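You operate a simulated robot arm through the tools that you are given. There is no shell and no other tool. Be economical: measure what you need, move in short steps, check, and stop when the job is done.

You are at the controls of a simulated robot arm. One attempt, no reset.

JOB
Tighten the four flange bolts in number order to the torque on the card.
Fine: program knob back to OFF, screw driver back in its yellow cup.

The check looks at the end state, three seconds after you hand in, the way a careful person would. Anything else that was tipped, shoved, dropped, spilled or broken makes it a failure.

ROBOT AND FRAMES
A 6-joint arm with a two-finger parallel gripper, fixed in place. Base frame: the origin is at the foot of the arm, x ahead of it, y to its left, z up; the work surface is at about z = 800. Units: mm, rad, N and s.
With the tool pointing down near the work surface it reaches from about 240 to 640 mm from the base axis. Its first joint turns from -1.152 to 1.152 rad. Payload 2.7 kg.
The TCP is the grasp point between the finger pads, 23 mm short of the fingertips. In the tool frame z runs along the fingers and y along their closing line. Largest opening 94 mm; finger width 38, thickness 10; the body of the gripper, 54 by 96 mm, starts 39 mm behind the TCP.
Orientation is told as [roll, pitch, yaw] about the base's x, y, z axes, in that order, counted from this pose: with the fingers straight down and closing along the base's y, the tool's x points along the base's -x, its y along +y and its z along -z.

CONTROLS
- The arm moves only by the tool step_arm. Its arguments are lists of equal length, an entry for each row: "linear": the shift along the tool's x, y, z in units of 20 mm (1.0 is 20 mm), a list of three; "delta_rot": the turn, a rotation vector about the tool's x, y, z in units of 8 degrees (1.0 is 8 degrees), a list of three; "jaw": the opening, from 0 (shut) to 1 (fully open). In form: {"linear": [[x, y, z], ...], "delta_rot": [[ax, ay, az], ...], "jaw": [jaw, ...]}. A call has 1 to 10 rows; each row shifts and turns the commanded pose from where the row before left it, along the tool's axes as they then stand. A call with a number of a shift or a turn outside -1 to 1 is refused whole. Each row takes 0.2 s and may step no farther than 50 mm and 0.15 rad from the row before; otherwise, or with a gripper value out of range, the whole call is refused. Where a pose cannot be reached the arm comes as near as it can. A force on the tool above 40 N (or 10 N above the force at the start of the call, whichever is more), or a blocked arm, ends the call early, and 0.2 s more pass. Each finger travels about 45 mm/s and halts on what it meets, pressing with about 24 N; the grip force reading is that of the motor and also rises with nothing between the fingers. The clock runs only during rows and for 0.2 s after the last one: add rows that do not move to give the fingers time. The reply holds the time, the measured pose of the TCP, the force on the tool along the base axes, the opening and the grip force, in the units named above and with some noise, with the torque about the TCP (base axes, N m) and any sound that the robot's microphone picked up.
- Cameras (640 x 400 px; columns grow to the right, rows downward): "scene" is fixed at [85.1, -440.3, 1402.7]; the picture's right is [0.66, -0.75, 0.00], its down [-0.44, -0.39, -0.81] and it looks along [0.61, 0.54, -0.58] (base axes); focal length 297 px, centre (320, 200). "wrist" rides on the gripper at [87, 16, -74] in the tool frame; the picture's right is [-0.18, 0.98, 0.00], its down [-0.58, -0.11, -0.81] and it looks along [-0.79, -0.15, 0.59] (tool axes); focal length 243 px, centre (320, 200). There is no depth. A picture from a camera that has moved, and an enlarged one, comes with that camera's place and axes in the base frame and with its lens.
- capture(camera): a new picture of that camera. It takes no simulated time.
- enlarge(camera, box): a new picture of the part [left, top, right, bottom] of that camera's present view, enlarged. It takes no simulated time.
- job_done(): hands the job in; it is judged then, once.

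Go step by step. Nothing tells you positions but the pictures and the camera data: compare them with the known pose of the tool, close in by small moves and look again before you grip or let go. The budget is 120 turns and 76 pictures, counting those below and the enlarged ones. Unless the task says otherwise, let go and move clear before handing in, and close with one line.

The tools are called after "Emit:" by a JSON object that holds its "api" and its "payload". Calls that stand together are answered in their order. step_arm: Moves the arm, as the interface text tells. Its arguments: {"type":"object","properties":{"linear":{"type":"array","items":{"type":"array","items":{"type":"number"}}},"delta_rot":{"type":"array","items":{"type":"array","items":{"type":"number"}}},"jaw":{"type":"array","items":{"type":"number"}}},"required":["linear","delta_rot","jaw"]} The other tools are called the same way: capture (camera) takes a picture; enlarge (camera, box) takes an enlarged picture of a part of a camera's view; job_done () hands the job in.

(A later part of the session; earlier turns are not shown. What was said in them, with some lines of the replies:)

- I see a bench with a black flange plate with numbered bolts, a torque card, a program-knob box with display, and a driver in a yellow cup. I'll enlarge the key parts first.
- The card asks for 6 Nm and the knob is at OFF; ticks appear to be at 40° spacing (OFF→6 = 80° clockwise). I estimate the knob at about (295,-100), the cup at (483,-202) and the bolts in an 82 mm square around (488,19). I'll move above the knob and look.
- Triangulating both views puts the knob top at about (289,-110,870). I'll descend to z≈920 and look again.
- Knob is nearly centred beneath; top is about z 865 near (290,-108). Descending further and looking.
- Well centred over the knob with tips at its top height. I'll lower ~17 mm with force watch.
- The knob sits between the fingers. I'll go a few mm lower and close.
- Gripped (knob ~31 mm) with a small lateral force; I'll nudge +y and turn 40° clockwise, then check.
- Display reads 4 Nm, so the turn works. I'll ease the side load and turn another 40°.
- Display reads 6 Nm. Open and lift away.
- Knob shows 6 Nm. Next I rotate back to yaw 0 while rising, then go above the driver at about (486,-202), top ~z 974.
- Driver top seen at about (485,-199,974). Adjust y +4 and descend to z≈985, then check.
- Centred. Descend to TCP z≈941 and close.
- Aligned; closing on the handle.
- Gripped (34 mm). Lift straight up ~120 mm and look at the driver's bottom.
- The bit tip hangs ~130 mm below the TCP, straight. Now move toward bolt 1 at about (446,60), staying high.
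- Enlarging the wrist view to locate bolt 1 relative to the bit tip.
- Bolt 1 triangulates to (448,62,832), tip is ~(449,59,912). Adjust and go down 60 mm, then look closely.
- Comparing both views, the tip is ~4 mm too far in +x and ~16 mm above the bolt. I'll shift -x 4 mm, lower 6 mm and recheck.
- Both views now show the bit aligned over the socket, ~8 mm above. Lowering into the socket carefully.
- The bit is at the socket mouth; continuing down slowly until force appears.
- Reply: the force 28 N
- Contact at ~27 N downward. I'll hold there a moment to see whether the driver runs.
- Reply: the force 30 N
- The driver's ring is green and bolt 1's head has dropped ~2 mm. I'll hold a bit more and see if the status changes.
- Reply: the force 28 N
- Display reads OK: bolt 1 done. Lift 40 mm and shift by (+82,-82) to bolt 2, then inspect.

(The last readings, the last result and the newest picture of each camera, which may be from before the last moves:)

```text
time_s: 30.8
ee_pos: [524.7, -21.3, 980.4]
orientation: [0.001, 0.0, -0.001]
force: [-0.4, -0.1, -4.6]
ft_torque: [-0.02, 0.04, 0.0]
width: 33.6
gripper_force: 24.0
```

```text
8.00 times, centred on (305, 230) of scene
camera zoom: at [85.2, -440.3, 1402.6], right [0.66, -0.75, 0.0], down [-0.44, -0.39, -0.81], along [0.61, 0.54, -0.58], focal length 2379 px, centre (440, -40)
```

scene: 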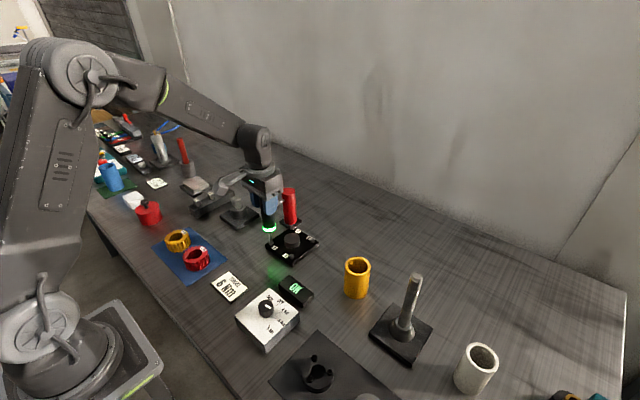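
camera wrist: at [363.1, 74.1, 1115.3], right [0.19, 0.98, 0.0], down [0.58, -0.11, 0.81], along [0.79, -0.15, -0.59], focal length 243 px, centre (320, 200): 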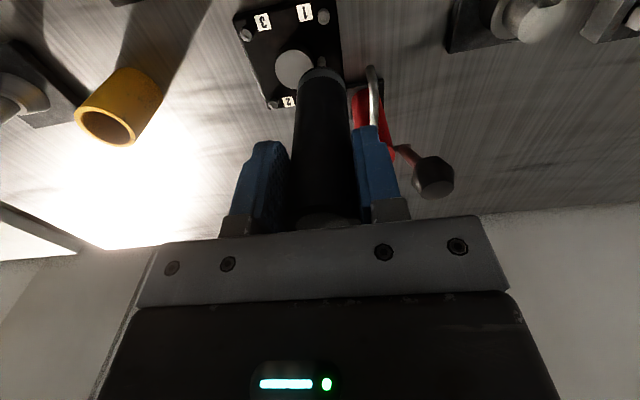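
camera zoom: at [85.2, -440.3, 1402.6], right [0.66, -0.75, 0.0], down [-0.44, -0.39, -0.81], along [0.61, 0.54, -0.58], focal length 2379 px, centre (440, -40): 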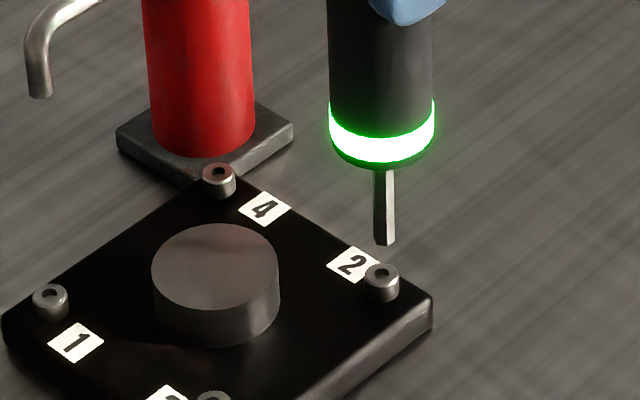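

Tip is ~1 mm off bolt 2; nudging (-0.7,+1.1) and pressing down to the same depth as bolt 1, holding.

Emit:
{"api": "step_arm", "payload": {"linear": [[0.034, 0.054, 0], [0, 0, 0.4], [0, 0, 0.25], [0, 0, 0.1], [0, 0, 0.1], [0, 0, 0.08], [0, 0, 0], [0, 0, 0], [0, 0, 0], [0, 0, 0]], "delta_rot": [[0, 0, 0], [0, 0, 0], [0, 0, 0], [0, 0, 0], [0, 0, 0], [0, 0, 0], [0, 0, 0], [0, 0, 0], [0, 0, 0], [0, 0, 0]], "jaw": [0.2, 0.2, 0.2, 0.2, 0.2, 0.2, 0.2, 0.2, 0.2, 0.2]}}

Emit:
{"api": "enlarge", "payload": {"camera": "scene", "box": [260, 215, 340, 305]}}

```text
time_s: 33.0
ee_pos: [523.8, -19.7, 964.0]
orientation: [0.0, -0.001, -0.003]
force: [-0.2, -0.1, -4.2]
ft_torque: [-0.01, 0.03, -0.03]
width: 33.6
gripper_force: 23.9
```

```text
4.44 times, centred on (300, 260) of scene
camera zoom: at [85.2, -440.3, 1402.6], right [0.66, -0.75, 0.0], down [-0.44, -0.39, -0.81], along [0.61, 0.54, -0.58], focal length 1322 px, centre (409, -67)
```

zoom: 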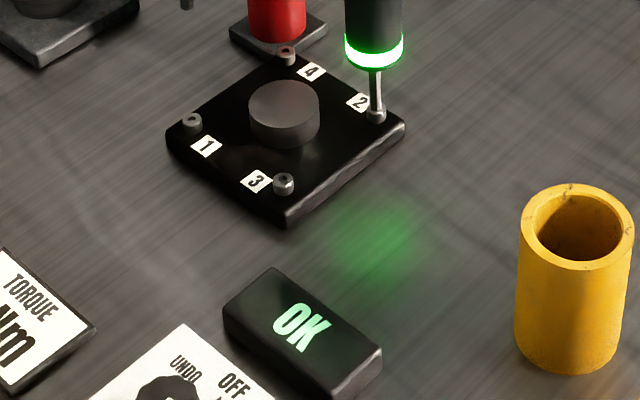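

No contact force yet (OK is left over from bolt 1). Press a few mm further.

Emit:
{"api": "step_arm", "payload": {"linear": [[0, 0, 0.08], [0, 0, 0.08], [0, 0, 0]], "delta_rot": [[0, 0, 0], [0, 0, 0], [0, 0, 0]], "jaw": [0.2, 0.2, 0.2]}}

```text
time_s: 33.8
ee_pos: [524.9, -19.8, 961.5]
orientation: [0.0, -0.006, -0.003]
force: [-3.6, 0.8, 26.7]
ft_torque: [0.19, 0.38, 0.02]
width: 34.2
gripper_force: 24.5
```

Now pressing at 27 N as with bolt 1. Hold for 2 s.

Emit:
{"api": "step_arm", "payload": {"linear": [[0, 0, 0], [0, 0, 0], [0, 0, 0], [0, 0, 0], [0, 0, 0], [0, 0, 0], [0, 0, 0], [0, 0, 0]], "delta_rot": [[0, 0, 0], [0, 0, 0], [0, 0, 0], [0, 0, 0], [0, 0, 0], [0, 0, 0], [0, 0, 0], [0, 0, 0]], "jaw": [0.2, 0.2, 0.2, 0.2, 0.2, 0.2, 0.2, 0.2]}}

Emit:
{"api": "enlarge", "payload": {"camera": "scene", "box": [260, 215, 340, 305]}}

```text
time_s: 35.6
ee_pos: [524.6, -19.2, 962.9]
orientation: [-0.001, -0.007, -0.003]
force: [2.3, -2.2, 26.9]
ft_torque: [-0.21, -0.47, -0.04]
width: 34.1
gripper_force: 24.3
```

```text
4.44 times, centred on (300, 260) of scene
camera zoom: at [84.7, -440.3, 1402.7], right [0.66, -0.75, 0.0], down [-0.44, -0.39, -0.81], along [0.61, 0.54, -0.58], focal length 1322 px, centre (409, -67)
```

zoom: 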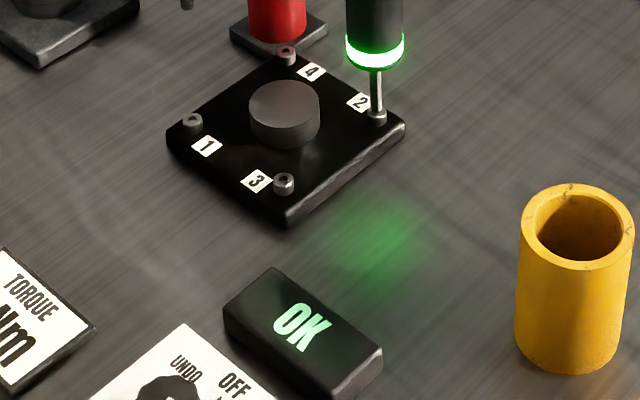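

Same torque signature as finished bolt 1. Lift, hover over bolt 3 and verify bolt 2's head dropped before continuing.

Emit:
{"api": "step_arm", "payload": {"linear": [[0, 0, -0.5], [0, 0, -1], [0, 0, -0.7], [0.82, 0, 0], [0.82, 0, 0], [0.82, 0, 0], [0.82, 0, 0], [0.82, 0, 0], [0, 0, 0.7], [0, 0, 0.5]], "delta_rot": [[0, 0, 0], [0, 0, 0], [0, 0, 0], [0, 0, 0], [0, 0, 0], [0, 0, 0], [0, 0, 0], [0, 0, 0], [0, 0, 0], [0, 0, 0]], "jaw": [0.2, 0.2, 0.2, 0.2, 0.2, 0.2, 0.2, 0.2, 0.2, 0.2]}}

Emit:
{"api": "enlarge", "payload": {"camera": "wrist", "box": [290, 20, 350, 70]}}

Emit:
{"api": "enlarge", "payload": {"camera": "scene", "box": [260, 215, 324, 265]}}

```text
time_s: 37.8
ee_pos: [441.4, -21.0, 979.1]
orientation: [0.0, 0.001, -0.002]
force: [1.3, -0.1, -4.7]
ft_torque: [0.01, 0.05, -0.02]
width: 33.7
gripper_force: 23.9
```

```text
8.00 times, centred on (320, 45) of wrist
camera zoom: at [355.2, -3.9, 1053.7], right [0.19, 0.98, 0.0], down [0.58, -0.11, 0.81], along [0.79, -0.15, -0.59], focal length 1941 px, centre (320, 1440)
```

zoom: 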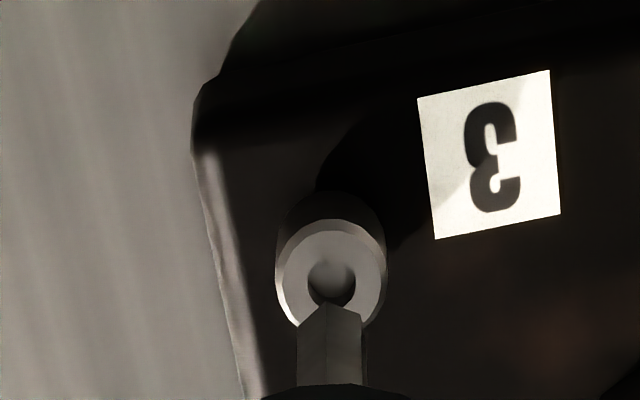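

```text
8.00 times, centred on (292, 240) of scene
camera zoom: at [85.2, -440.3, 1402.6], right [0.66, -0.75, 0.0], down [-0.44, -0.39, -0.81], along [0.61, 0.54, -0.58], focal length 2379 px, centre (544, -120)
```

zoom: 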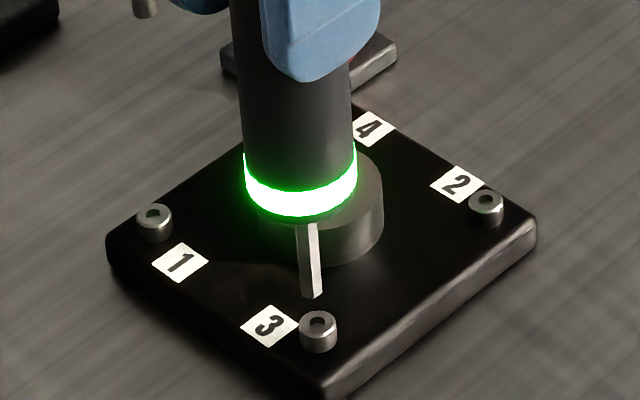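

Bolt 2's head dropped (~4 mm), good. Bolt 3: nudge (+1.5,-0.3), then press down 20 mm to the same depth and hold.

Emit:
{"api": "step_arm", "payload": {"linear": [[-0.075, -0.015, 0], [0, 0, 0.4], [0, 0, 0.25], [0, 0, 0.1], [0, 0, 0.1], [0, 0, 0.08], [0, 0, 0.07], [0, 0, 0]], "delta_rot": [[0, 0, 0], [0, 0, 0], [0, 0, 0], [0, 0, 0], [0, 0, 0], [0, 0, 0], [0, 0, 0], [0, 0, 0]], "jaw": [0.2, 0.2, 0.2, 0.2, 0.2, 0.2, 0.2, 0.2]}}

```text
time_s: 39.6
ee_pos: [444.7, -20.7, 961.7]
orientation: [0.001, -0.007, -0.002]
force: [-3.9, -0.3, 28.5]
ft_torque: [-0.21, 0.3, -0.05]
width: 33.7
gripper_force: 24.0
```

Contact at 28 N. Hold 1.8 s.

Emit:
{"api": "step_arm", "payload": {"linear": [[0, 0, 0], [0, 0, 0], [0, 0, 0], [0, 0, 0], [0, 0, 0], [0, 0, 0], [0, 0, 0], [0, 0, 0]], "delta_rot": [[0, 0, 0], [0, 0, 0], [0, 0, 0], [0, 0, 0], [0, 0, 0], [0, 0, 0], [0, 0, 0], [0, 0, 0]], "jaw": [0.2, 0.2, 0.2, 0.2, 0.2, 0.2, 0.2, 0.2]}}

Emit:
{"api": "enlarge", "payload": {"camera": "scene", "box": [250, 215, 330, 305]}}

```text
time_s: 41.4
ee_pos: [444.1, -20.0, 961.1]
orientation: [-0.001, -0.005, -0.002]
force: [2.4, -3.7, 31.1]
ft_torque: [-0.45, -0.43, -0.02]
width: 33.8
gripper_force: 24.1
```

```text
4.44 times, centred on (290, 260) of scene
camera zoom: at [84.7, -440.4, 1402.7], right [0.66, -0.75, 0.0], down [-0.44, -0.39, -0.81], along [0.61, 0.54, -0.58], focal length 1322 px, centre (453, -67)
```

zoom: 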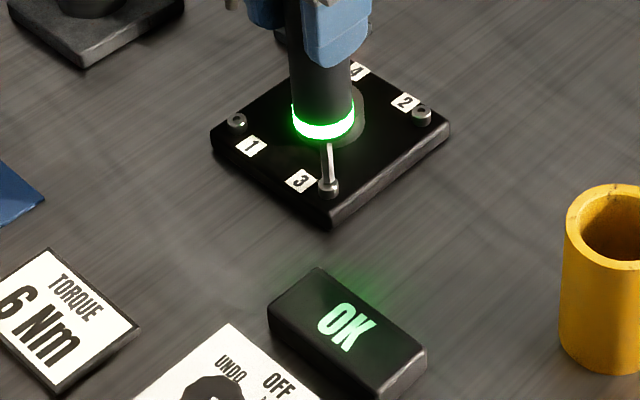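

OK on bolt 3 with matching torque signature. Bolt 4 is close to the red post's lever (knob ~(511,132,999)); clearance should be ~10 mm. I'll approach stopping short 16 mm in y and look.

Emit:
{"api": "step_arm", "payload": {"linear": [[0, 0, -0.5], [0, 0, -1], [0, 0, -0.7], [-0.813, 0.65, 0], [-0.813, 0.65, 0], [-0.813, 0.65, 0], [-0.813, 0.65, 0], [-0.813, 0.65, 0], [0, 0, 0]], "delta_rot": [[0, 0, 0], [0, 0, 0], [0, 0, 0], [0, 0, 0], [0, 0, 0], [0, 0, 0], [0, 0, 0], [0, 0, 0], [0, 0, 0]], "jaw": [0.2, 0.2, 0.2, 0.2, 0.2, 0.2, 0.2, 0.2, 0.2]}}

Emit:
{"api": "capture", "payload": {"camera": "wrist"}}

Emit:
{"api": "enlarge", "payload": {"camera": "scene", "box": [230, 150, 330, 265]}}

```text
time_s: 43.4
ee_pos: [526.4, 44.9, 1003.1]
orientation: [-0.001, 0.0, -0.003]
force: [0.1, -0.6, -4.9]
ft_torque: [0.0, 0.0, 0.0]
width: 33.7
gripper_force: 23.7
```

```text
28 pictures are left
camera wrist: at [440.6, 61.0, 1077.8], right [0.19, 0.98, 0.0], down [0.58, -0.11, 0.81], along [0.79, -0.15, -0.59], focal length 243 px, centre (320, 200)
```

wrist: 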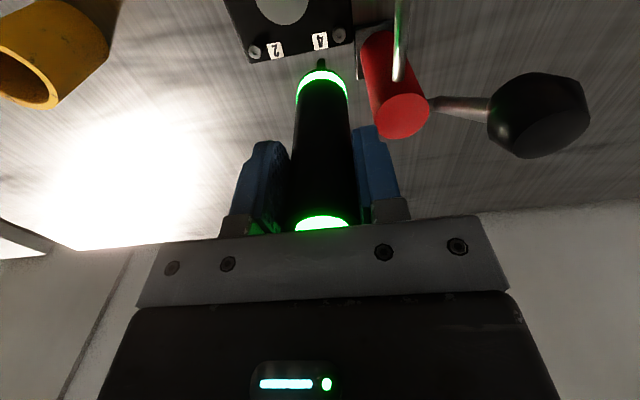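

```text
3.48 times, centred on (280, 208) of scene
camera zoom: at [85.2, -440.3, 1402.6], right [0.66, -0.75, 0.0], down [-0.44, -0.39, -0.81], along [0.61, 0.54, -0.58], focal length 1034 px, centre (459, 174)
```

zoom: 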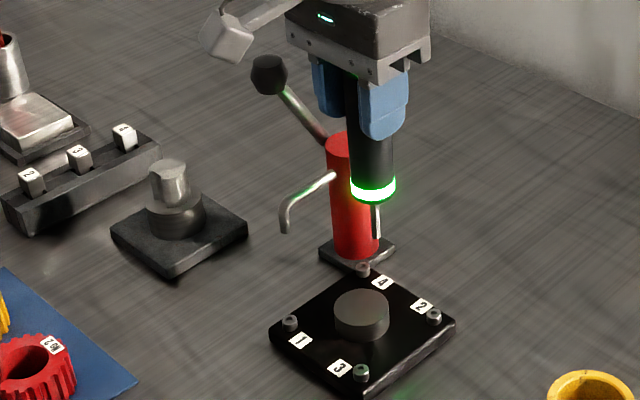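

The lever knob is at about (505,126,1004), radius ~15 — the gripper body would nearly touch it at yaw 0. I'll yaw +90° up here so the narrow side faces the lever (camera swings to -y), then approach.

Emit:
{"api": "step_arm", "payload": {"linear": [[0, 0, 0], [0, 0, 0], [0, 0, 0], [0, 0, 0], [0, 0, 0], [0, 0, 0], [0, 0, 0], [0, 0, 0], [0, 0, 0], [0, 0, 0]], "delta_rot": [[0, 0, -1], [0, 0, -1], [0, 0, -1], [0, 0, -1], [0, 0, -1], [0, 0, -1], [0, 0, -1], [0, 0, -1], [0, 0, -1], [0, 0, -1]], "jaw": [0.2, 0.2, 0.2, 0.2, 0.2, 0.2, 0.2, 0.2, 0.2, 0.2]}}

Emit:
{"api": "step_arm", "payload": {"linear": [[0, 0, 0], [0, 0, 0], [0, 0, 0]], "delta_rot": [[0, 0, -1], [0, 0, -0.25], [0, 0, 0]], "jaw": [0.2, 0.2, 0.2]}}

Emit:
{"api": "capture", "payload": {"camera": "wrist"}}

Emit:
{"api": "enlarge", "payload": {"camera": "scene", "box": [230, 150, 330, 265]}}

```text
time_s: 45.6
ee_pos: [525.7, 45.0, 1003.4]
orientation: [0.001, -0.002, 1.396]
force: [0.2, -0.3, -5.1]
ft_torque: [-0.02, 0.02, -0.03]
width: 33.6
gripper_force: 24.1
```

```text
time_s: 46.4
ee_pos: [525.1, 44.0, 1003.3]
orientation: [-0.001, 0.0, 1.571]
force: [0.0, 0.5, -4.3]
ft_torque: [-0.05, -0.07, 0.03]
width: 34.0
gripper_force: 24.2
```

```text
26 pictures are left
camera wrist: at [510.1, -41.5, 1077.7], right [-0.98, 0.18, 0.0], down [0.11, 0.58, 0.81], along [0.15, 0.79, -0.59], focal length 243 px, centre (320, 200)
```

wrist: 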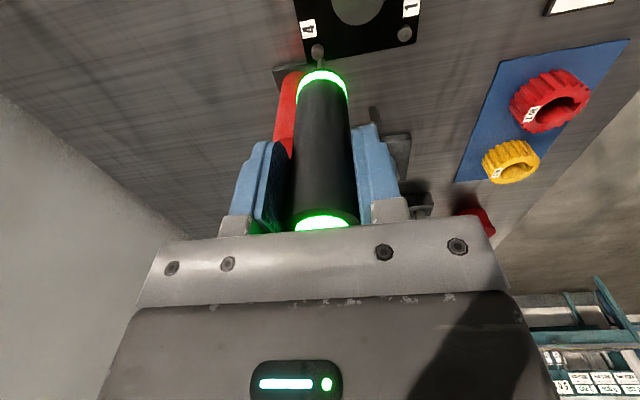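

```text
3.48 times, centred on (280, 208) of scene
camera zoom: at [85.2, -440.3, 1402.6], right [0.66, -0.75, 0.0], down [-0.44, -0.39, -0.81], along [0.61, 0.54, -0.58], focal length 1034 px, centre (459, 174)
```

zoom: 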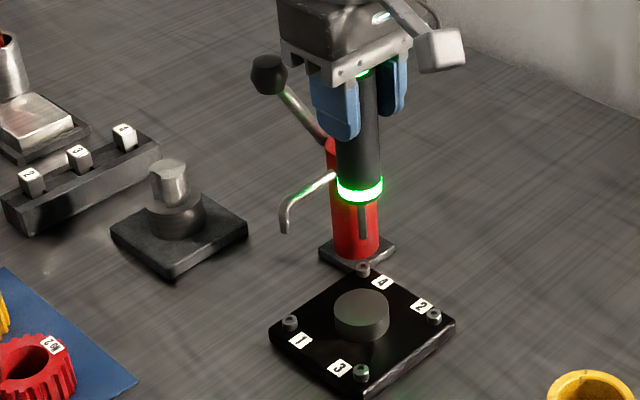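

Yaw 90° reached safely. Now shift (+4.5,+14) and lower 22 mm to hover over bolt 4.

Emit:
{"api": "step_arm", "payload": {"linear": [[-0.7, -0.22, 0], [0, 0, 0.6], [0, 0, 0.5], [0, 0, 0]], "delta_rot": [[0, 0, 0], [0, 0, 0], [0, 0, 0], [0, 0, 0]], "jaw": [0.2, 0.2, 0.2, 0.2]}}

Emit:
{"api": "enlarge", "payload": {"camera": "wrist", "box": [290, 20, 350, 70]}}

Emit:
{"api": "enlarge", "payload": {"camera": "scene", "box": [265, 205, 325, 255]}}

Emit:
{"api": "enlarge", "payload": {"camera": "scene", "box": [220, 130, 320, 230]}}

```text
time_s: 47.4
ee_pos: [531.4, 59.1, 981.1]
orientation: [0.0, 0.0, 1.569]
force: [0.3, -0.3, -3.3]
ft_torque: [-0.01, -0.04, 0.0]
width: 33.8
gripper_force: 24.3
```

```text
8.00 times, centred on (320, 45) of wrist
camera zoom: at [514.9, -27.2, 1055.7], right [-0.98, 0.19, 0.0], down [0.11, 0.58, 0.81], along [0.15, 0.79, -0.59], focal length 1941 px, centre (320, 1440)
```

zoom: 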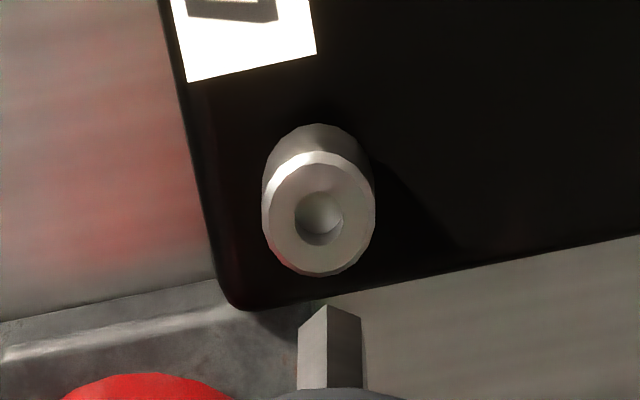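

```text
8.00 times, centred on (295, 230) of scene
camera zoom: at [85.2, -440.3, 1402.6], right [0.66, -0.75, 0.0], down [-0.44, -0.39, -0.81], along [0.61, 0.54, -0.58], focal length 2379 px, centre (520, -40)
```

zoom: 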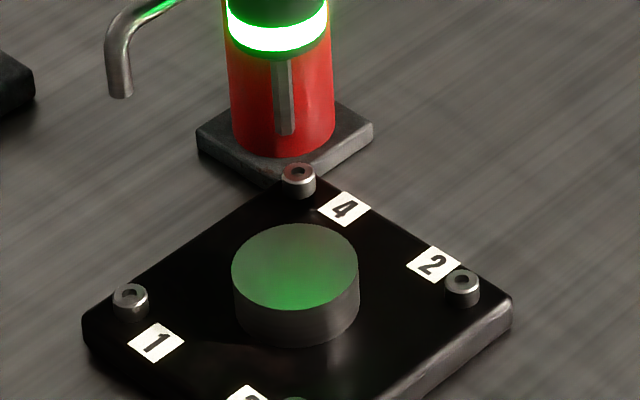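

```text
4.00 times, centred on (270, 180) of scene
camera zoom: at [85.2, -440.3, 1402.6], right [0.66, -0.75, 0.0], down [-0.44, -0.39, -0.81], along [0.61, 0.54, -0.58], focal length 1190 px, centre (520, 280)
```

zoom: 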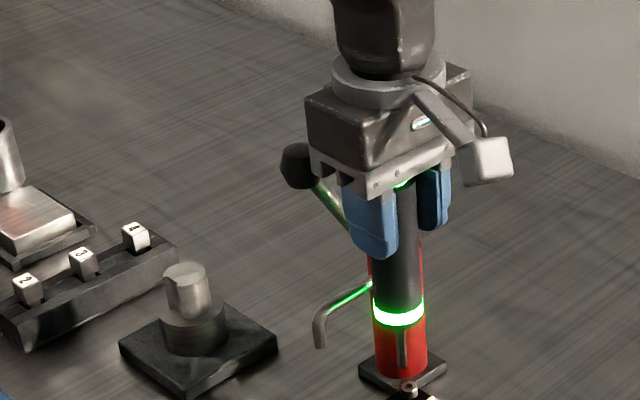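

Tip is ~3.5 mm too far in +y of bolt 4; gripper is clear of the lever. Correct, lower 8 mm, recheck.

Emit:
{"api": "step_arm", "payload": {"linear": [[0.175, -0.027, 0], [0, 0, 0.4], [0, 0, 0]], "delta_rot": [[0, 0, 0], [0, 0, 0], [0, 0, 0]], "jaw": [0.2, 0.2, 0.2]}}

Emit:
{"api": "enlarge", "payload": {"camera": "wrist", "box": [290, 20, 350, 70]}}

Emit:
{"api": "enlarge", "payload": {"camera": "scene", "box": [275, 205, 315, 235]}}

```text
time_s: 48.2
ee_pos: [530.6, 56.5, 973.5]
orientation: [0.0, -0.001, 1.569]
force: [-0.2, 0.8, -3.8]
ft_torque: [-0.05, 0.0, 0.01]
width: 33.6
gripper_force: 24.0
```

```text
8.00 times, centred on (320, 45) of wrist
camera zoom: at [515.4, -30.5, 1048.0], right [-0.98, 0.19, 0.0], down [0.11, 0.58, 0.81], along [0.15, 0.79, -0.59], focal length 1941 px, centre (320, 1440)
```

zoom: 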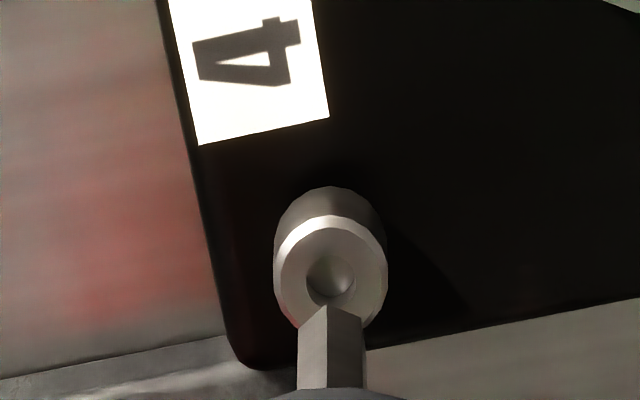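

```text
13.33 times, centred on (295, 220) of scene
camera zoom: at [85.2, -440.3, 1402.6], right [0.66, -0.75, 0.0], down [-0.44, -0.39, -0.81], along [0.61, 0.54, -0.58], focal length 3965 px, centre (653, -67)
```

zoom: 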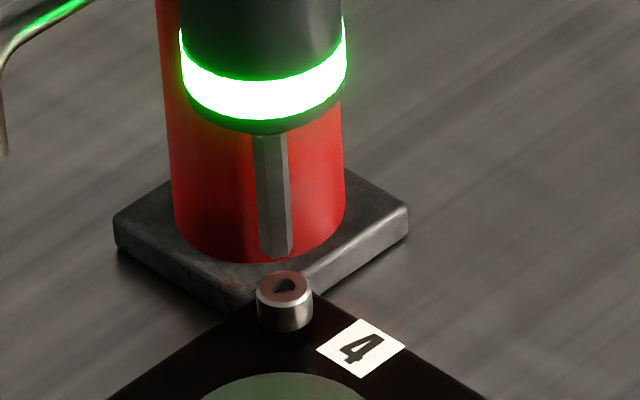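

Residual ~2 mm in -y. Correct and press to the same depth, force-watched.

Emit:
{"api": "step_arm", "payload": {"linear": [[0.095, 0.02, 0], [0, 0, 0.3], [0, 0, 0.1], [0, 0, 0.1], [0, 0, 0.1], [0, 0, 0]], "delta_rot": [[0, 0, 0], [0, 0, 0], [0, 0, 0], [0, 0, 0], [0, 0, 0], [0, 0, 0]], "jaw": [0.2, 0.2, 0.2, 0.2, 0.2, 0.2]}}

Emit:
{"api": "enlarge", "payload": {"camera": "scene", "box": [275, 205, 315, 235]}}

```text
time_s: 49.6
ee_pos: [530.2, 52.4, 962.2]
orientation: [0.001, 0.0, 1.568]
force: [-1.3, 0.1, -0.7]
ft_torque: [0.04, 0.12, 0.0]
width: 34.0
gripper_force: 23.7
```

```text
13.33 times, centred on (295, 220) of scene
camera zoom: at [85.1, -440.3, 1402.7], right [0.66, -0.75, 0.0], down [-0.44, -0.39, -0.81], along [0.61, 0.54, -0.58], focal length 3965 px, centre (653, -67)
```

zoom: 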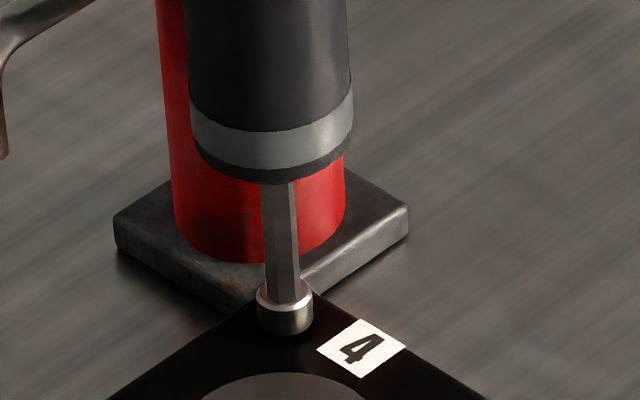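

Bit is in the socket with contact beginning. Press ~2 mm more and hold.

Emit:
{"api": "step_arm", "payload": {"linear": [[0, 0, 0.1], [0, 0, 0], [0, 0, 0], [0, 0, 0], [0, 0, 0], [0, 0, 0], [0, 0, 0], [0, 0, 0], [0, 0, 0], [0, 0, 0]], "delta_rot": [[0, 0, 0], [0, 0, 0], [0, 0, 0], [0, 0, 0], [0, 0, 0], [0, 0, 0], [0, 0, 0], [0, 0, 0], [0, 0, 0], [0, 0, 0]], "jaw": [0.2, 0.2, 0.2, 0.2, 0.2, 0.2, 0.2, 0.2, 0.2, 0.2]}}

Emit:
{"api": "enlarge", "payload": {"camera": "scene", "box": [250, 205, 330, 305]}}

```text
time_s: 51.8
ee_pos: [530.0, 53.3, 960.9]
orientation: [-0.006, 0.002, 1.57]
force: [-4.7, -0.9, 29.8]
ft_torque: [0.04, 0.51, 0.02]
width: 33.9
gripper_force: 23.3
```

```text
4.00 times, centred on (290, 255) of scene
camera zoom: at [84.6, -440.4, 1402.7], right [0.66, -0.75, 0.0], down [-0.44, -0.39, -0.81], along [0.61, 0.54, -0.58], focal length 1190 px, centre (440, -20)
```

zoom: 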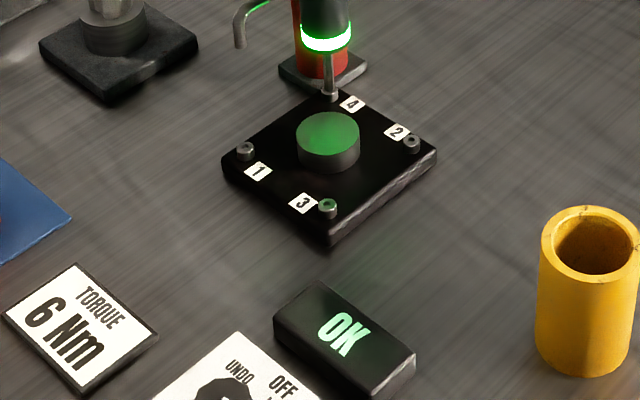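

Ring green and OK: all four bolts done. Lift, back away in -y and rotate back to yaw 0.

Emit:
{"api": "step_arm", "payload": {"linear": [[0, 0, -0.5], [0, 0, -1], [0, 0, -1], [0, 0, -1], [0, 0, -1], [0, 0, -1], [1, 0, 0], [1, 0, 0], [1, 0, 0], [0, 0, 0]], "delta_rot": [[0, 0, 0], [0, 0, 0], [0, 0, 0], [0, 0, 0], [0, 0, 0], [0, 0, 0], [0, 0, 0], [0, 0, 0], [0, 0, 1], [0, 0, 1]], "jaw": [0.2, 0.2, 0.2, 0.2, 0.2, 0.2, 0.2, 0.2, 0.2, 0.2]}}

Emit:
{"api": "step_arm", "payload": {"linear": [[0, 0, 0], [0, 0, 0], [0, 0, 0], [0, 0, 0], [0, 0, 0], [0, 0, 0], [0, 0, 0], [0, 0, 0], [0, 0, 0], [0, 0, 0]], "delta_rot": [[0, 0, 1], [0, 0, 1], [0, 0, 1], [0, 0, 1], [0, 0, 1], [0, 0, 1], [0, 0, 1], [0, 0, 1], [0, 0, 1], [0, 0, 0.25]], "jaw": [0.2, 0.2, 0.2, 0.2, 0.2, 0.2, 0.2, 0.2, 0.2, 0.2]}}

Emit:
{"api": "enlarge", "payload": {"camera": "scene", "box": [250, 215, 330, 305]}}

```text
time_s: 54.0
ee_pos: [530.4, -7.6, 1070.1]
orientation: [0.0, 0.001, 1.288]
force: [0.0, -0.6, -3.3]
ft_torque: [-0.01, 0.02, -0.01]
width: 33.6
gripper_force: 23.7
```

```text
time_s: 56.2
ee_pos: [529.4, -6.2, 1069.4]
orientation: [-0.001, -0.001, -0.003]
force: [0.6, 0.6, -4.7]
ft_torque: [-0.01, 0.01, -0.01]
width: 33.7
gripper_force: 23.9
```

```text
4.44 times, centred on (290, 260) of scene
camera zoom: at [85.2, -440.3, 1402.6], right [0.66, -0.75, 0.0], down [-0.44, -0.39, -0.81], along [0.61, 0.54, -0.58], focal length 1322 px, centre (453, -67)
```

zoom: 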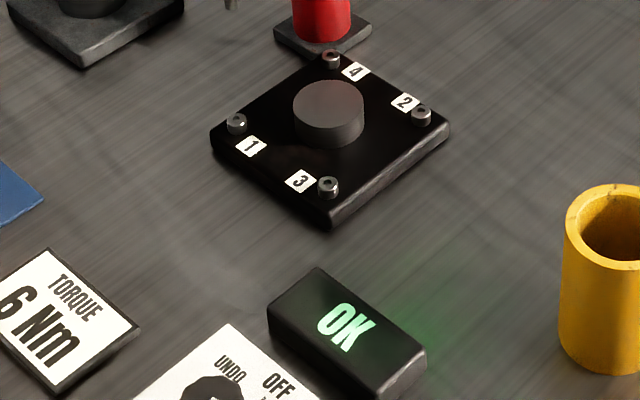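

All bolts are seated. Move above the yellow cup at TCP (484,-199).

Emit:
{"api": "step_arm", "payload": {"linear": [[0.228, -0.963, 0], [0.228, -0.963, 0], [0.228, -0.963, 0], [0.228, -0.963, 0], [0.228, -0.963, 0], [0.228, -0.963, 0], [0.228, -0.963, 0], [0.228, -0.963, 0], [0.228, -0.963, 0], [0.228, -0.963, 0]], "delta_rot": [[0, 0, 0], [0, 0, 0], [0, 0, 0], [0, 0, 0], [0, 0, 0], [0, 0, 0], [0, 0, 0], [0, 0, 0], [0, 0, 0], [0, 0, 0]], "jaw": [0.2, 0.2, 0.2, 0.2, 0.2, 0.2, 0.2, 0.2, 0.2, 0.2]}}

Emit:
{"api": "step_arm", "payload": {"linear": [[0, 0, 0]], "delta_rot": [[0, 0, 0]], "jaw": [0.2]}}

Emit:
{"api": "capture", "payload": {"camera": "wrist"}}

Emit:
{"api": "enlarge", "payload": {"camera": "scene", "box": [310, 200, 410, 310]}}

```text
time_s: 58.4
ee_pos: [483.4, -199.8, 1069.5]
orientation: [0.0, 0.001, -0.002]
force: [0.1, 0.2, -4.5]
ft_torque: [-0.03, 0.06, 0.0]
width: 33.8
gripper_force: 24.2
```

```text
time_s: 58.8
ee_pos: [482.4, -199.6, 1069.7]
orientation: [-0.001, -0.001, -0.001]
force: [0.7, -0.2, -4.1]
ft_torque: [-0.01, 0.01, 0.0]
width: 33.4
gripper_force: 23.7
```

```text
16 pictures are left
camera wrist: at [397.2, -182.2, 1144.7], right [0.19, 0.98, 0.0], down [0.58, -0.11, 0.81], along [0.79, -0.15, -0.59], focal length 243 px, centre (320, 200)
```

wrist: 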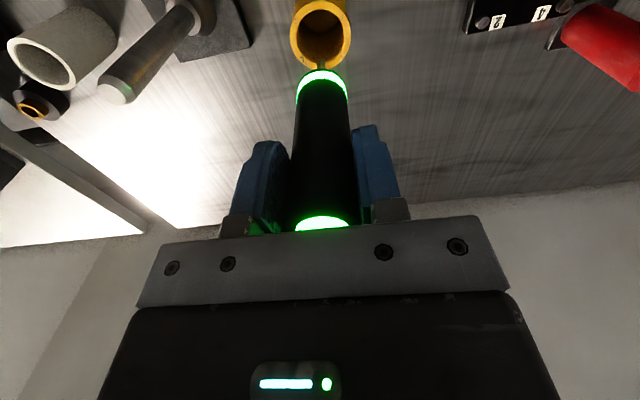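

```text
3.64 times, centred on (360, 255) of scene
camera zoom: at [85.2, -440.3, 1402.6], right [0.66, -0.75, 0.0], down [-0.44, -0.39, -0.81], along [0.61, 0.54, -0.58], focal length 1081 px, centre (174, 0)
```

zoom: 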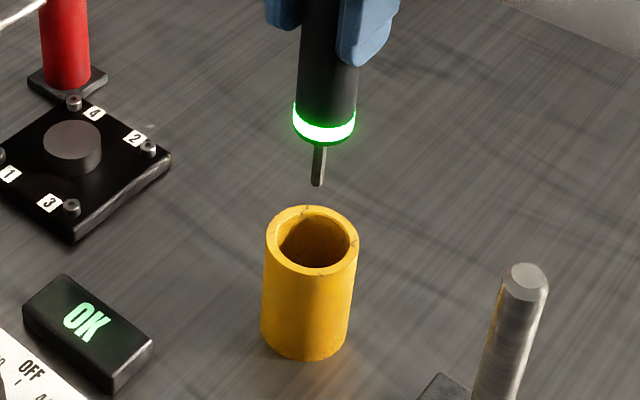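

The driver is aligned with the cup bore. Descend 100 mm with force watch.

Emit:
{"api": "step_arm", "payload": {"linear": [[0, 0, 0.8], [0, 0, 0.8], [0, 0, 0.8], [0, 0, 0.8], [0, 0, 0.8], [0, 0, 0]], "delta_rot": [[0, 0, 0], [0, 0, 0], [0, 0, 0], [0, 0, 0], [0, 0, 0], [0, 0, 0]], "jaw": [0.2, 0.2, 0.2, 0.2, 0.2, 0.2]}}

Emit:
{"api": "enlarge", "payload": {"camera": "scene", "box": [310, 200, 410, 310]}}

Emit:
{"api": "enlarge", "payload": {"camera": "wrist", "box": [260, 0, 380, 100]}}

```text
time_s: 60.2
ee_pos: [483.3, -198.9, 988.0]
orientation: [0.001, 0.0, -0.003]
force: [0.5, -0.6, -4.8]
ft_torque: [0.02, 0.0, 0.02]
width: 33.9
gripper_force: 23.6
```

```text
3.64 times, centred on (360, 255) of scene
camera zoom: at [85.2, -440.3, 1402.6], right [0.66, -0.75, 0.0], down [-0.44, -0.39, -0.81], along [0.61, 0.54, -0.58], focal length 1081 px, centre (174, 0)
```

zoom: 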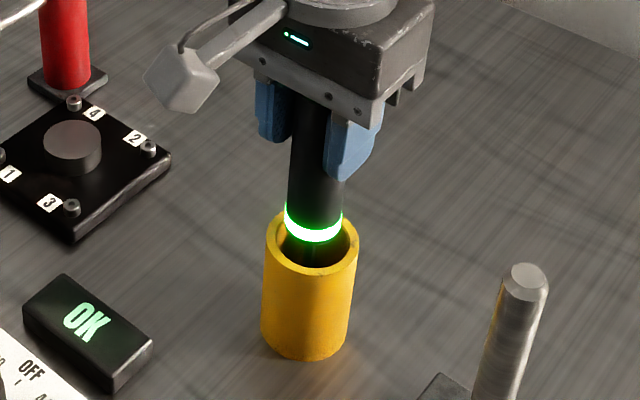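

```text
4.00 times, centred on (320, 50) of wrist
camera zoom: at [397.2, -182.1, 1062.4], right [0.19, 0.98, 0.0], down [0.58, -0.11, 0.81], along [0.79, -0.15, -0.59], focal length 970 px, centre (320, 800)
```

zoom: 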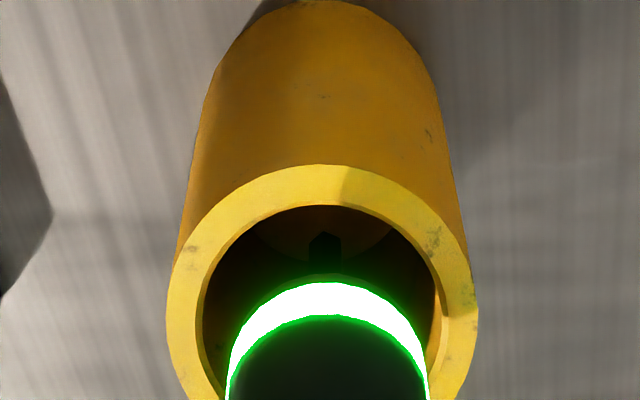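

Entering the bore well centred. Continue to seating depth.

Emit:
{"api": "step_arm", "payload": {"linear": [[0, 0, 0.7], [0, 0, 0.7], [0, 0, 0.4], [0, 0, 0.2], [0, 0, 0.1], [0, 0, 0.05], [0, 0, 0]], "delta_rot": [[0, 0, 0], [0, 0, 0], [0, 0, 0], [0, 0, 0], [0, 0, 0], [0, 0, 0], [0, 0, 0]], "jaw": [0.2, 0.2, 0.2, 0.2, 0.2, 0.2, 0.2]}}

```text
time_s: 61.8
ee_pos: [482.5, -199.4, 945.8]
orientation: [0.0, -0.001, -0.002]
force: [0.0, 0.4, -4.6]
ft_torque: [-0.01, 0.06, 0.01]
width: 33.6
gripper_force: 23.6
```

Emit:
{"api": "step_arm", "payload": {"linear": [[0, 0, 0.07], [0, 0, 0.07], [0, 0, 0]], "delta_rot": [[0, 0, 0], [0, 0, 0], [0, 0, 0]], "jaw": [0.2, 0.2, 0.2]}}

```text
time_s: 62.6
ee_pos: [483.4, -199.4, 944.2]
orientation: [-0.001, 0.0, 0.0]
force: [1.1, 0.3, -4.7]
ft_torque: [-0.01, 0.05, 0.04]
width: 33.6
gripper_force: 23.9
```

No floor contact yet; inching down further.

Emit:
{"api": "step_arm", "payload": {"linear": [[0, 0, 0.07], [0, 0, 0.07], [0, 0, 0]], "delta_rot": [[0, 0, 0], [0, 0, 0], [0, 0, 0]], "jaw": [0.2, 0.2, 0.2]}}

Emit:
{"api": "enlarge", "payload": {"camera": "scene", "box": [310, 200, 410, 310]}}

```text
time_s: 63.4
ee_pos: [482.7, -200.1, 941.2]
orientation: [-0.003, -0.001, -0.001]
force: [-3.4, 2.4, 13.3]
ft_torque: [0.34, 0.47, 0.01]
width: 33.8
gripper_force: 24.1
```

```text
3.64 times, centred on (360, 255) of scene
camera zoom: at [84.8, -440.2, 1402.7], right [0.66, -0.75, 0.0], down [-0.44, -0.39, -0.81], along [0.61, 0.54, -0.58], focal length 1081 px, centre (174, 0)
```

zoom: 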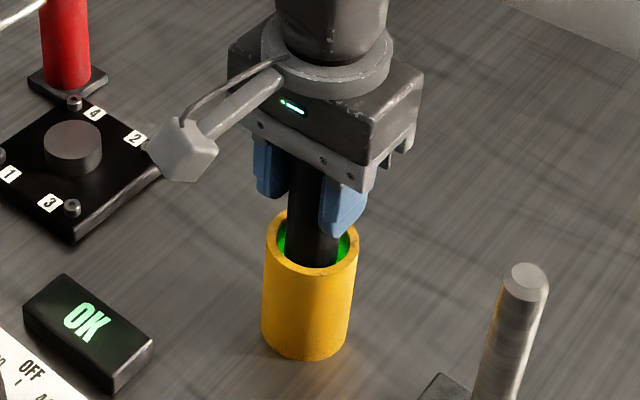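

Seated on the cup floor. Back off 1 mm, open slowly (leaving clearance) and rise straight up.

Emit:
{"api": "step_arm", "payload": {"linear": [[0, 0, -0.05], [0, 0, 0], [0, 0, 0], [0, 0, 0], [0, 0, 0]], "delta_rot": [[0, 0, 0], [0, 0, 0], [0, 0, 0], [0, 0, 0], [0, 0, 0]], "jaw": [0.36, 0.45, 0.55, 0.65, 0.65]}}

Emit:
{"api": "step_arm", "payload": {"linear": [[0, 0, -0.3], [0, 0, -0.6], [0, 0, -1], [0, 0, -1], [0, 0, -1], [0, 0, -1], [0, 0, -1], [0, 0, -0.6]], "delta_rot": [[0, 0, 0], [0, 0, 0], [0, 0, 0], [0, 0, 0], [0, 0, 0], [0, 0, 0], [0, 0, 0], [0, 0, 0]], "jaw": [0.7, 0.7, 0.7, 0.7, 0.7, 0.7, 0.7, 0.7]}}

Emit:
{"api": "enlarge", "payload": {"camera": "scene", "box": [300, 200, 420, 310]}}

```text
time_s: 64.6
ee_pos: [483.2, -200.2, 941.8]
orientation: [0.0, 0.001, -0.001]
force: [-0.5, 0.2, -0.6]
ft_torque: [0.0, -0.05, 0.0]
width: 60.9
gripper_force: 0.1
```

```text
time_s: 66.4
ee_pos: [483.0, -199.1, 1073.6]
orientation: [-0.001, 0.0, -0.001]
force: [0.3, 0.5, 0.3]
ft_torque: [0.04, 0.04, 0.0]
width: 66.0
gripper_force: 0.0
```

```text
3.64 times, centred on (360, 255) of scene
camera zoom: at [85.1, -440.3, 1402.7], right [0.66, -0.75, 0.0], down [-0.44, -0.39, -0.81], along [0.61, 0.54, -0.58], focal length 1081 px, centre (174, 0)
```

zoom: 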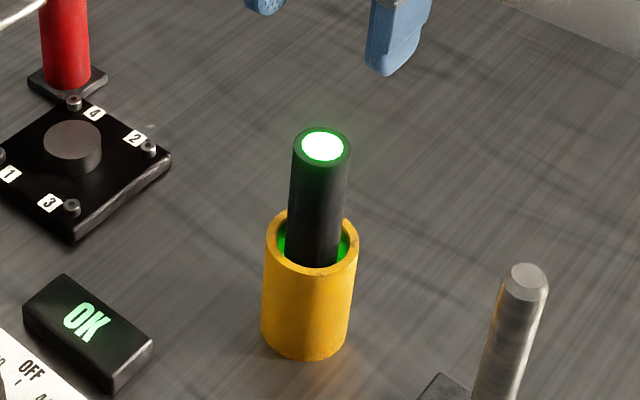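

Driver is back in its cup, upright. Now return to the knob: move over it, yaw -80°, to turn it back +80°.

Emit:
{"api": "step_arm", "payload": {"linear": [[0.965, 0.447, 0], [0.965, 0.447, 0], [0.965, 0.447, 0], [0.965, 0.447, 0], [0.965, 0.447, 0], [0.965, 0.447, 0], [0.965, 0.447, 0], [0.965, 0.447, 0], [0.965, 0.447, 0], [0.965, 0.447, 0]], "delta_rot": [[0, 0, 0], [0, 0, 0], [0, 0, 0], [0, 0, 0], [0, 0, 0], [0, 0, 0], [0, 0, 0], [0, 0, 0], [0, 0, 0], [0, 0, 0]], "jaw": [0.65, 0.65, 0.65, 0.65, 0.65, 0.65, 0.65, 0.65, 0.65, 0.65]}}

Emit:
{"api": "step_arm", "payload": {"linear": [[0, 0, 0.9], [0, 0, 0.9], [0, 0, 0.9], [0, 0, 0.9], [0, 0, 0.9], [0, 0, 0.9], [0, 0, 0.9], [0, 0, 0.9], [0, 0, 0.8], [0, 0, 0.8]], "delta_rot": [[0, 0, 1], [0, 0, 1], [0, 0, 1], [0, 0, 1], [0, 0, 1], [0, 0, 1], [0, 0, 1], [0, 0, 1], [0, 0, 1], [0, 0, 1]], "jaw": [0.65, 0.65, 0.65, 0.65, 0.65, 0.65, 0.65, 0.65, 0.65, 0.65]}}

Emit:
{"api": "capture", "payload": {"camera": "wrist"}}

Emit:
{"api": "enlarge", "payload": {"camera": "scene", "box": [220, 260, 320, 360]}}

```text
time_s: 68.6
ee_pos: [289.2, -110.6, 1071.6]
orientation: [0.0, 0.0, -0.001]
force: [0.2, -0.2, 0.7]
ft_torque: [0.01, -0.01, -0.01]
width: 61.0
gripper_force: 0.0
```

```text
time_s: 70.8
ee_pos: [289.9, -109.8, 895.2]
orientation: [0.001, 0.001, -1.401]
force: [0.4, 0.2, 0.3]
ft_torque: [-0.02, 0.0, 0.0]
width: 60.9
gripper_force: 0.1
```

```text
10 pictures are left
camera wrist: at [291.3, -21.9, 969.3], right [1.0, -0.02, 0.0], down [-0.01, -0.59, 0.81], along [-0.01, -0.81, -0.59], focal length 243 px, centre (320, 200)
```

wrist: 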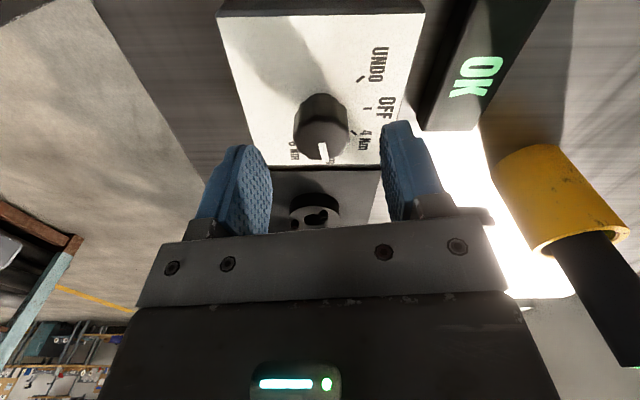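

```text
4.00 times, centred on (270, 310) of scene
camera zoom: at [85.1, -440.3, 1402.6], right [0.66, -0.75, 0.0], down [-0.44, -0.39, -0.81], along [0.61, 0.54, -0.58], focal length 1190 px, centre (520, -240)
```

zoom: 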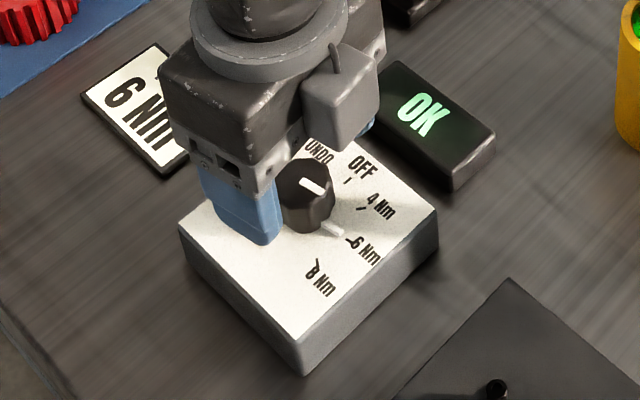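

Knob is centred between the open fingers. Lower 33 mm and close.

Emit:
{"api": "step_arm", "payload": {"linear": [[0, 0.03, 0.6], [0, 0, 0.6], [0, 0, 0.45], [0, 0, 0], [0, 0, 0], [0, 0, 0], [0, 0, 0]], "delta_rot": [[0, 0, 0], [0, 0, 0], [0, 0, 0], [0, 0, 0], [0, 0, 0], [0, 0, 0], [0, 0, 0]], "jaw": [0.65, 0.65, 0.6, 0.5, 0.4, 0.3, 0.3]}}

```text
time_s: 72.4
ee_pos: [291.1, -109.6, 862.1]
orientation: [0.0, 0.0, -1.397]
force: [-3.0, -1.2, -1.4]
ft_torque: [0.04, -0.45, -0.04]
width: 30.6
gripper_force: 45.1
```

Gripped with low side force. Turn back 80° counter-clockwise.

Emit:
{"api": "step_arm", "payload": {"linear": [[0, 0, 0], [0, 0, 0], [0, 0, 0], [0, 0, 0], [0, 0, 0], [0, 0, 0], [0, 0, 0], [0, 0, 0], [0, 0, 0], [0, 0, 0]], "delta_rot": [[0, 0, -1], [0, 0, -1], [0, 0, -1], [0, 0, -1], [0, 0, -1], [0, 0, -1], [0, 0, -1], [0, 0, -1], [0, 0, -1], [0, 0, -1]], "jaw": [0.3, 0.3, 0.3, 0.3, 0.3, 0.3, 0.3, 0.3, 0.3, 0.3]}}

Emit:
{"api": "enlarge", "payload": {"camera": "scene", "box": [220, 260, 320, 360]}}

```text
time_s: 74.6
ee_pos: [290.9, -111.4, 862.5]
orientation: [0.001, 0.003, 0.0]
force: [-21.3, -10.0, 19.4]
ft_torque: [-0.67, 0.32, 0.0]
width: 30.7
gripper_force: 45.2
```

```text
4.00 times, centred on (270, 310) of scene
camera zoom: at [84.5, -440.5, 1402.6], right [0.66, -0.75, 0.0], down [-0.44, -0.39, -0.81], along [0.61, 0.54, -0.58], focal length 1190 px, centre (520, -240)
```

zoom: 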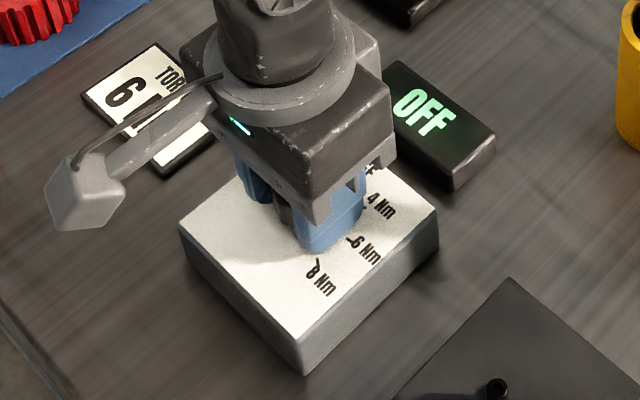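

Display reads OFF. Relieve the side load, open and rise clear.

Emit:
{"api": "step_arm", "payload": {"linear": [[0.03, -0.02, -0.03], [0, 0, 0], [0, 0, 0], [0, 0, 0]], "delta_rot": [[0, 0, 0], [0, 0, 0], [0, 0, 0], [0, 0, 0]], "jaw": [0.33, 0.45, 0.6, 0.65]}}

Emit:
{"api": "step_arm", "payload": {"linear": [[0, 0, -0.4], [0, 0, -0.8], [0, 0, -1], [0, 0, -1], [0, 0, -1], [0, 0, -1], [0, 0, -1], [0, 0, -1], [0, 0, -1], [0, 0, -1]], "delta_rot": [[0, 0, 0], [0, 0, 0], [0, 0, 0], [0, 0, 0], [0, 0, 0], [0, 0, 0], [0, 0, 0], [0, 0, 0], [0, 0, 0], [0, 0, 0]], "jaw": [0.65, 0.65, 0.65, 0.65, 0.65, 0.65, 0.65, 0.65, 0.65, 0.65]}}

Emit:
{"api": "capture", "payload": {"camera": "scene"}}

Emit:
{"api": "enlarge", "payload": {"camera": "scene", "box": [220, 200, 400, 333]}}

Emit:
{"api": "enlarge", "payload": {"camera": "scene", "box": [230, 270, 310, 330]}}

```text
time_s: 75.6
ee_pos: [290.6, -111.6, 862.4]
orientation: [0.0, 0.001, -0.003]
force: [0.2, 1.1, -0.9]
ft_torque: [-0.02, -0.01, -0.01]
width: 60.9
gripper_force: 0.0
```

```text
time_s: 77.8
ee_pos: [290.9, -110.3, 1047.2]
orientation: [0.0, -0.001, 0.0]
force: [0.3, 0.2, -0.7]
ft_torque: [-0.04, 0.01, -0.02]
width: 61.2
gripper_force: 0.1
```

```text
7 pictures are left
```

scene: 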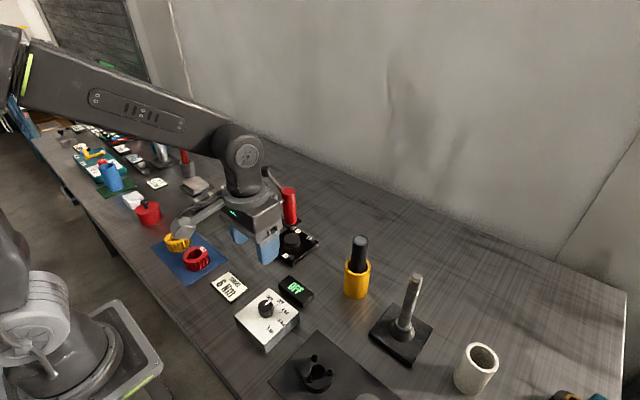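

```text
3.01 times, centred on (310, 266) of scene
camera zoom: at [85.1, -440.3, 1402.7], right [0.66, -0.75, 0.0], down [-0.44, -0.39, -0.81], along [0.61, 0.54, -0.58], focal length 894 px, centre (350, 0)
```

zoom: 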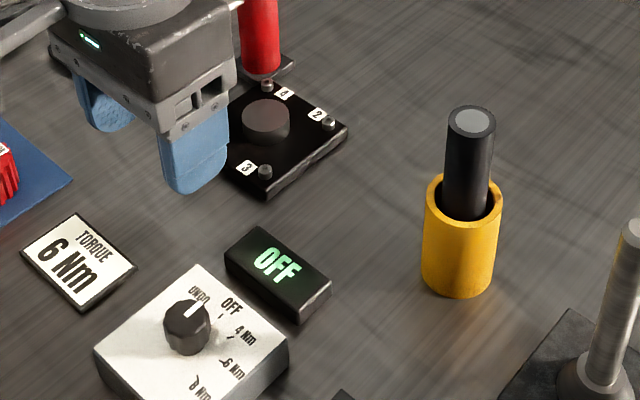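

```text
6.67 times, centred on (270, 300) of scene
camera zoom: at [85.1, -440.3, 1402.7], right [0.66, -0.75, 0.0], down [-0.44, -0.39, -0.81], along [0.61, 0.54, -0.58], focal length 1982 px, centre (653, -467)
```

zoom: 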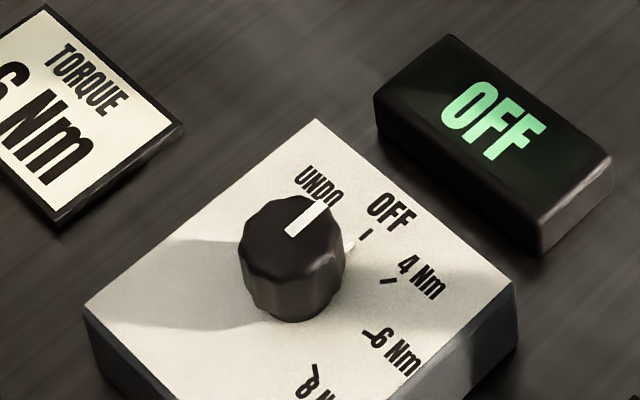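

Everything is in place: the display reads OFF, the driver stands in its yellow cup, nothing else looks disturbed, and the arm is clear. Handing in.

Emit:
{"api": "job_done", "payload": {}}

```text
The job is handed in.
```

I tightened the four flange bolts in order 1–4 at the card's 6 Nm, with the display reading OK after each. The program knob is back at OFF and the screwdriver is back in its yellow cup.
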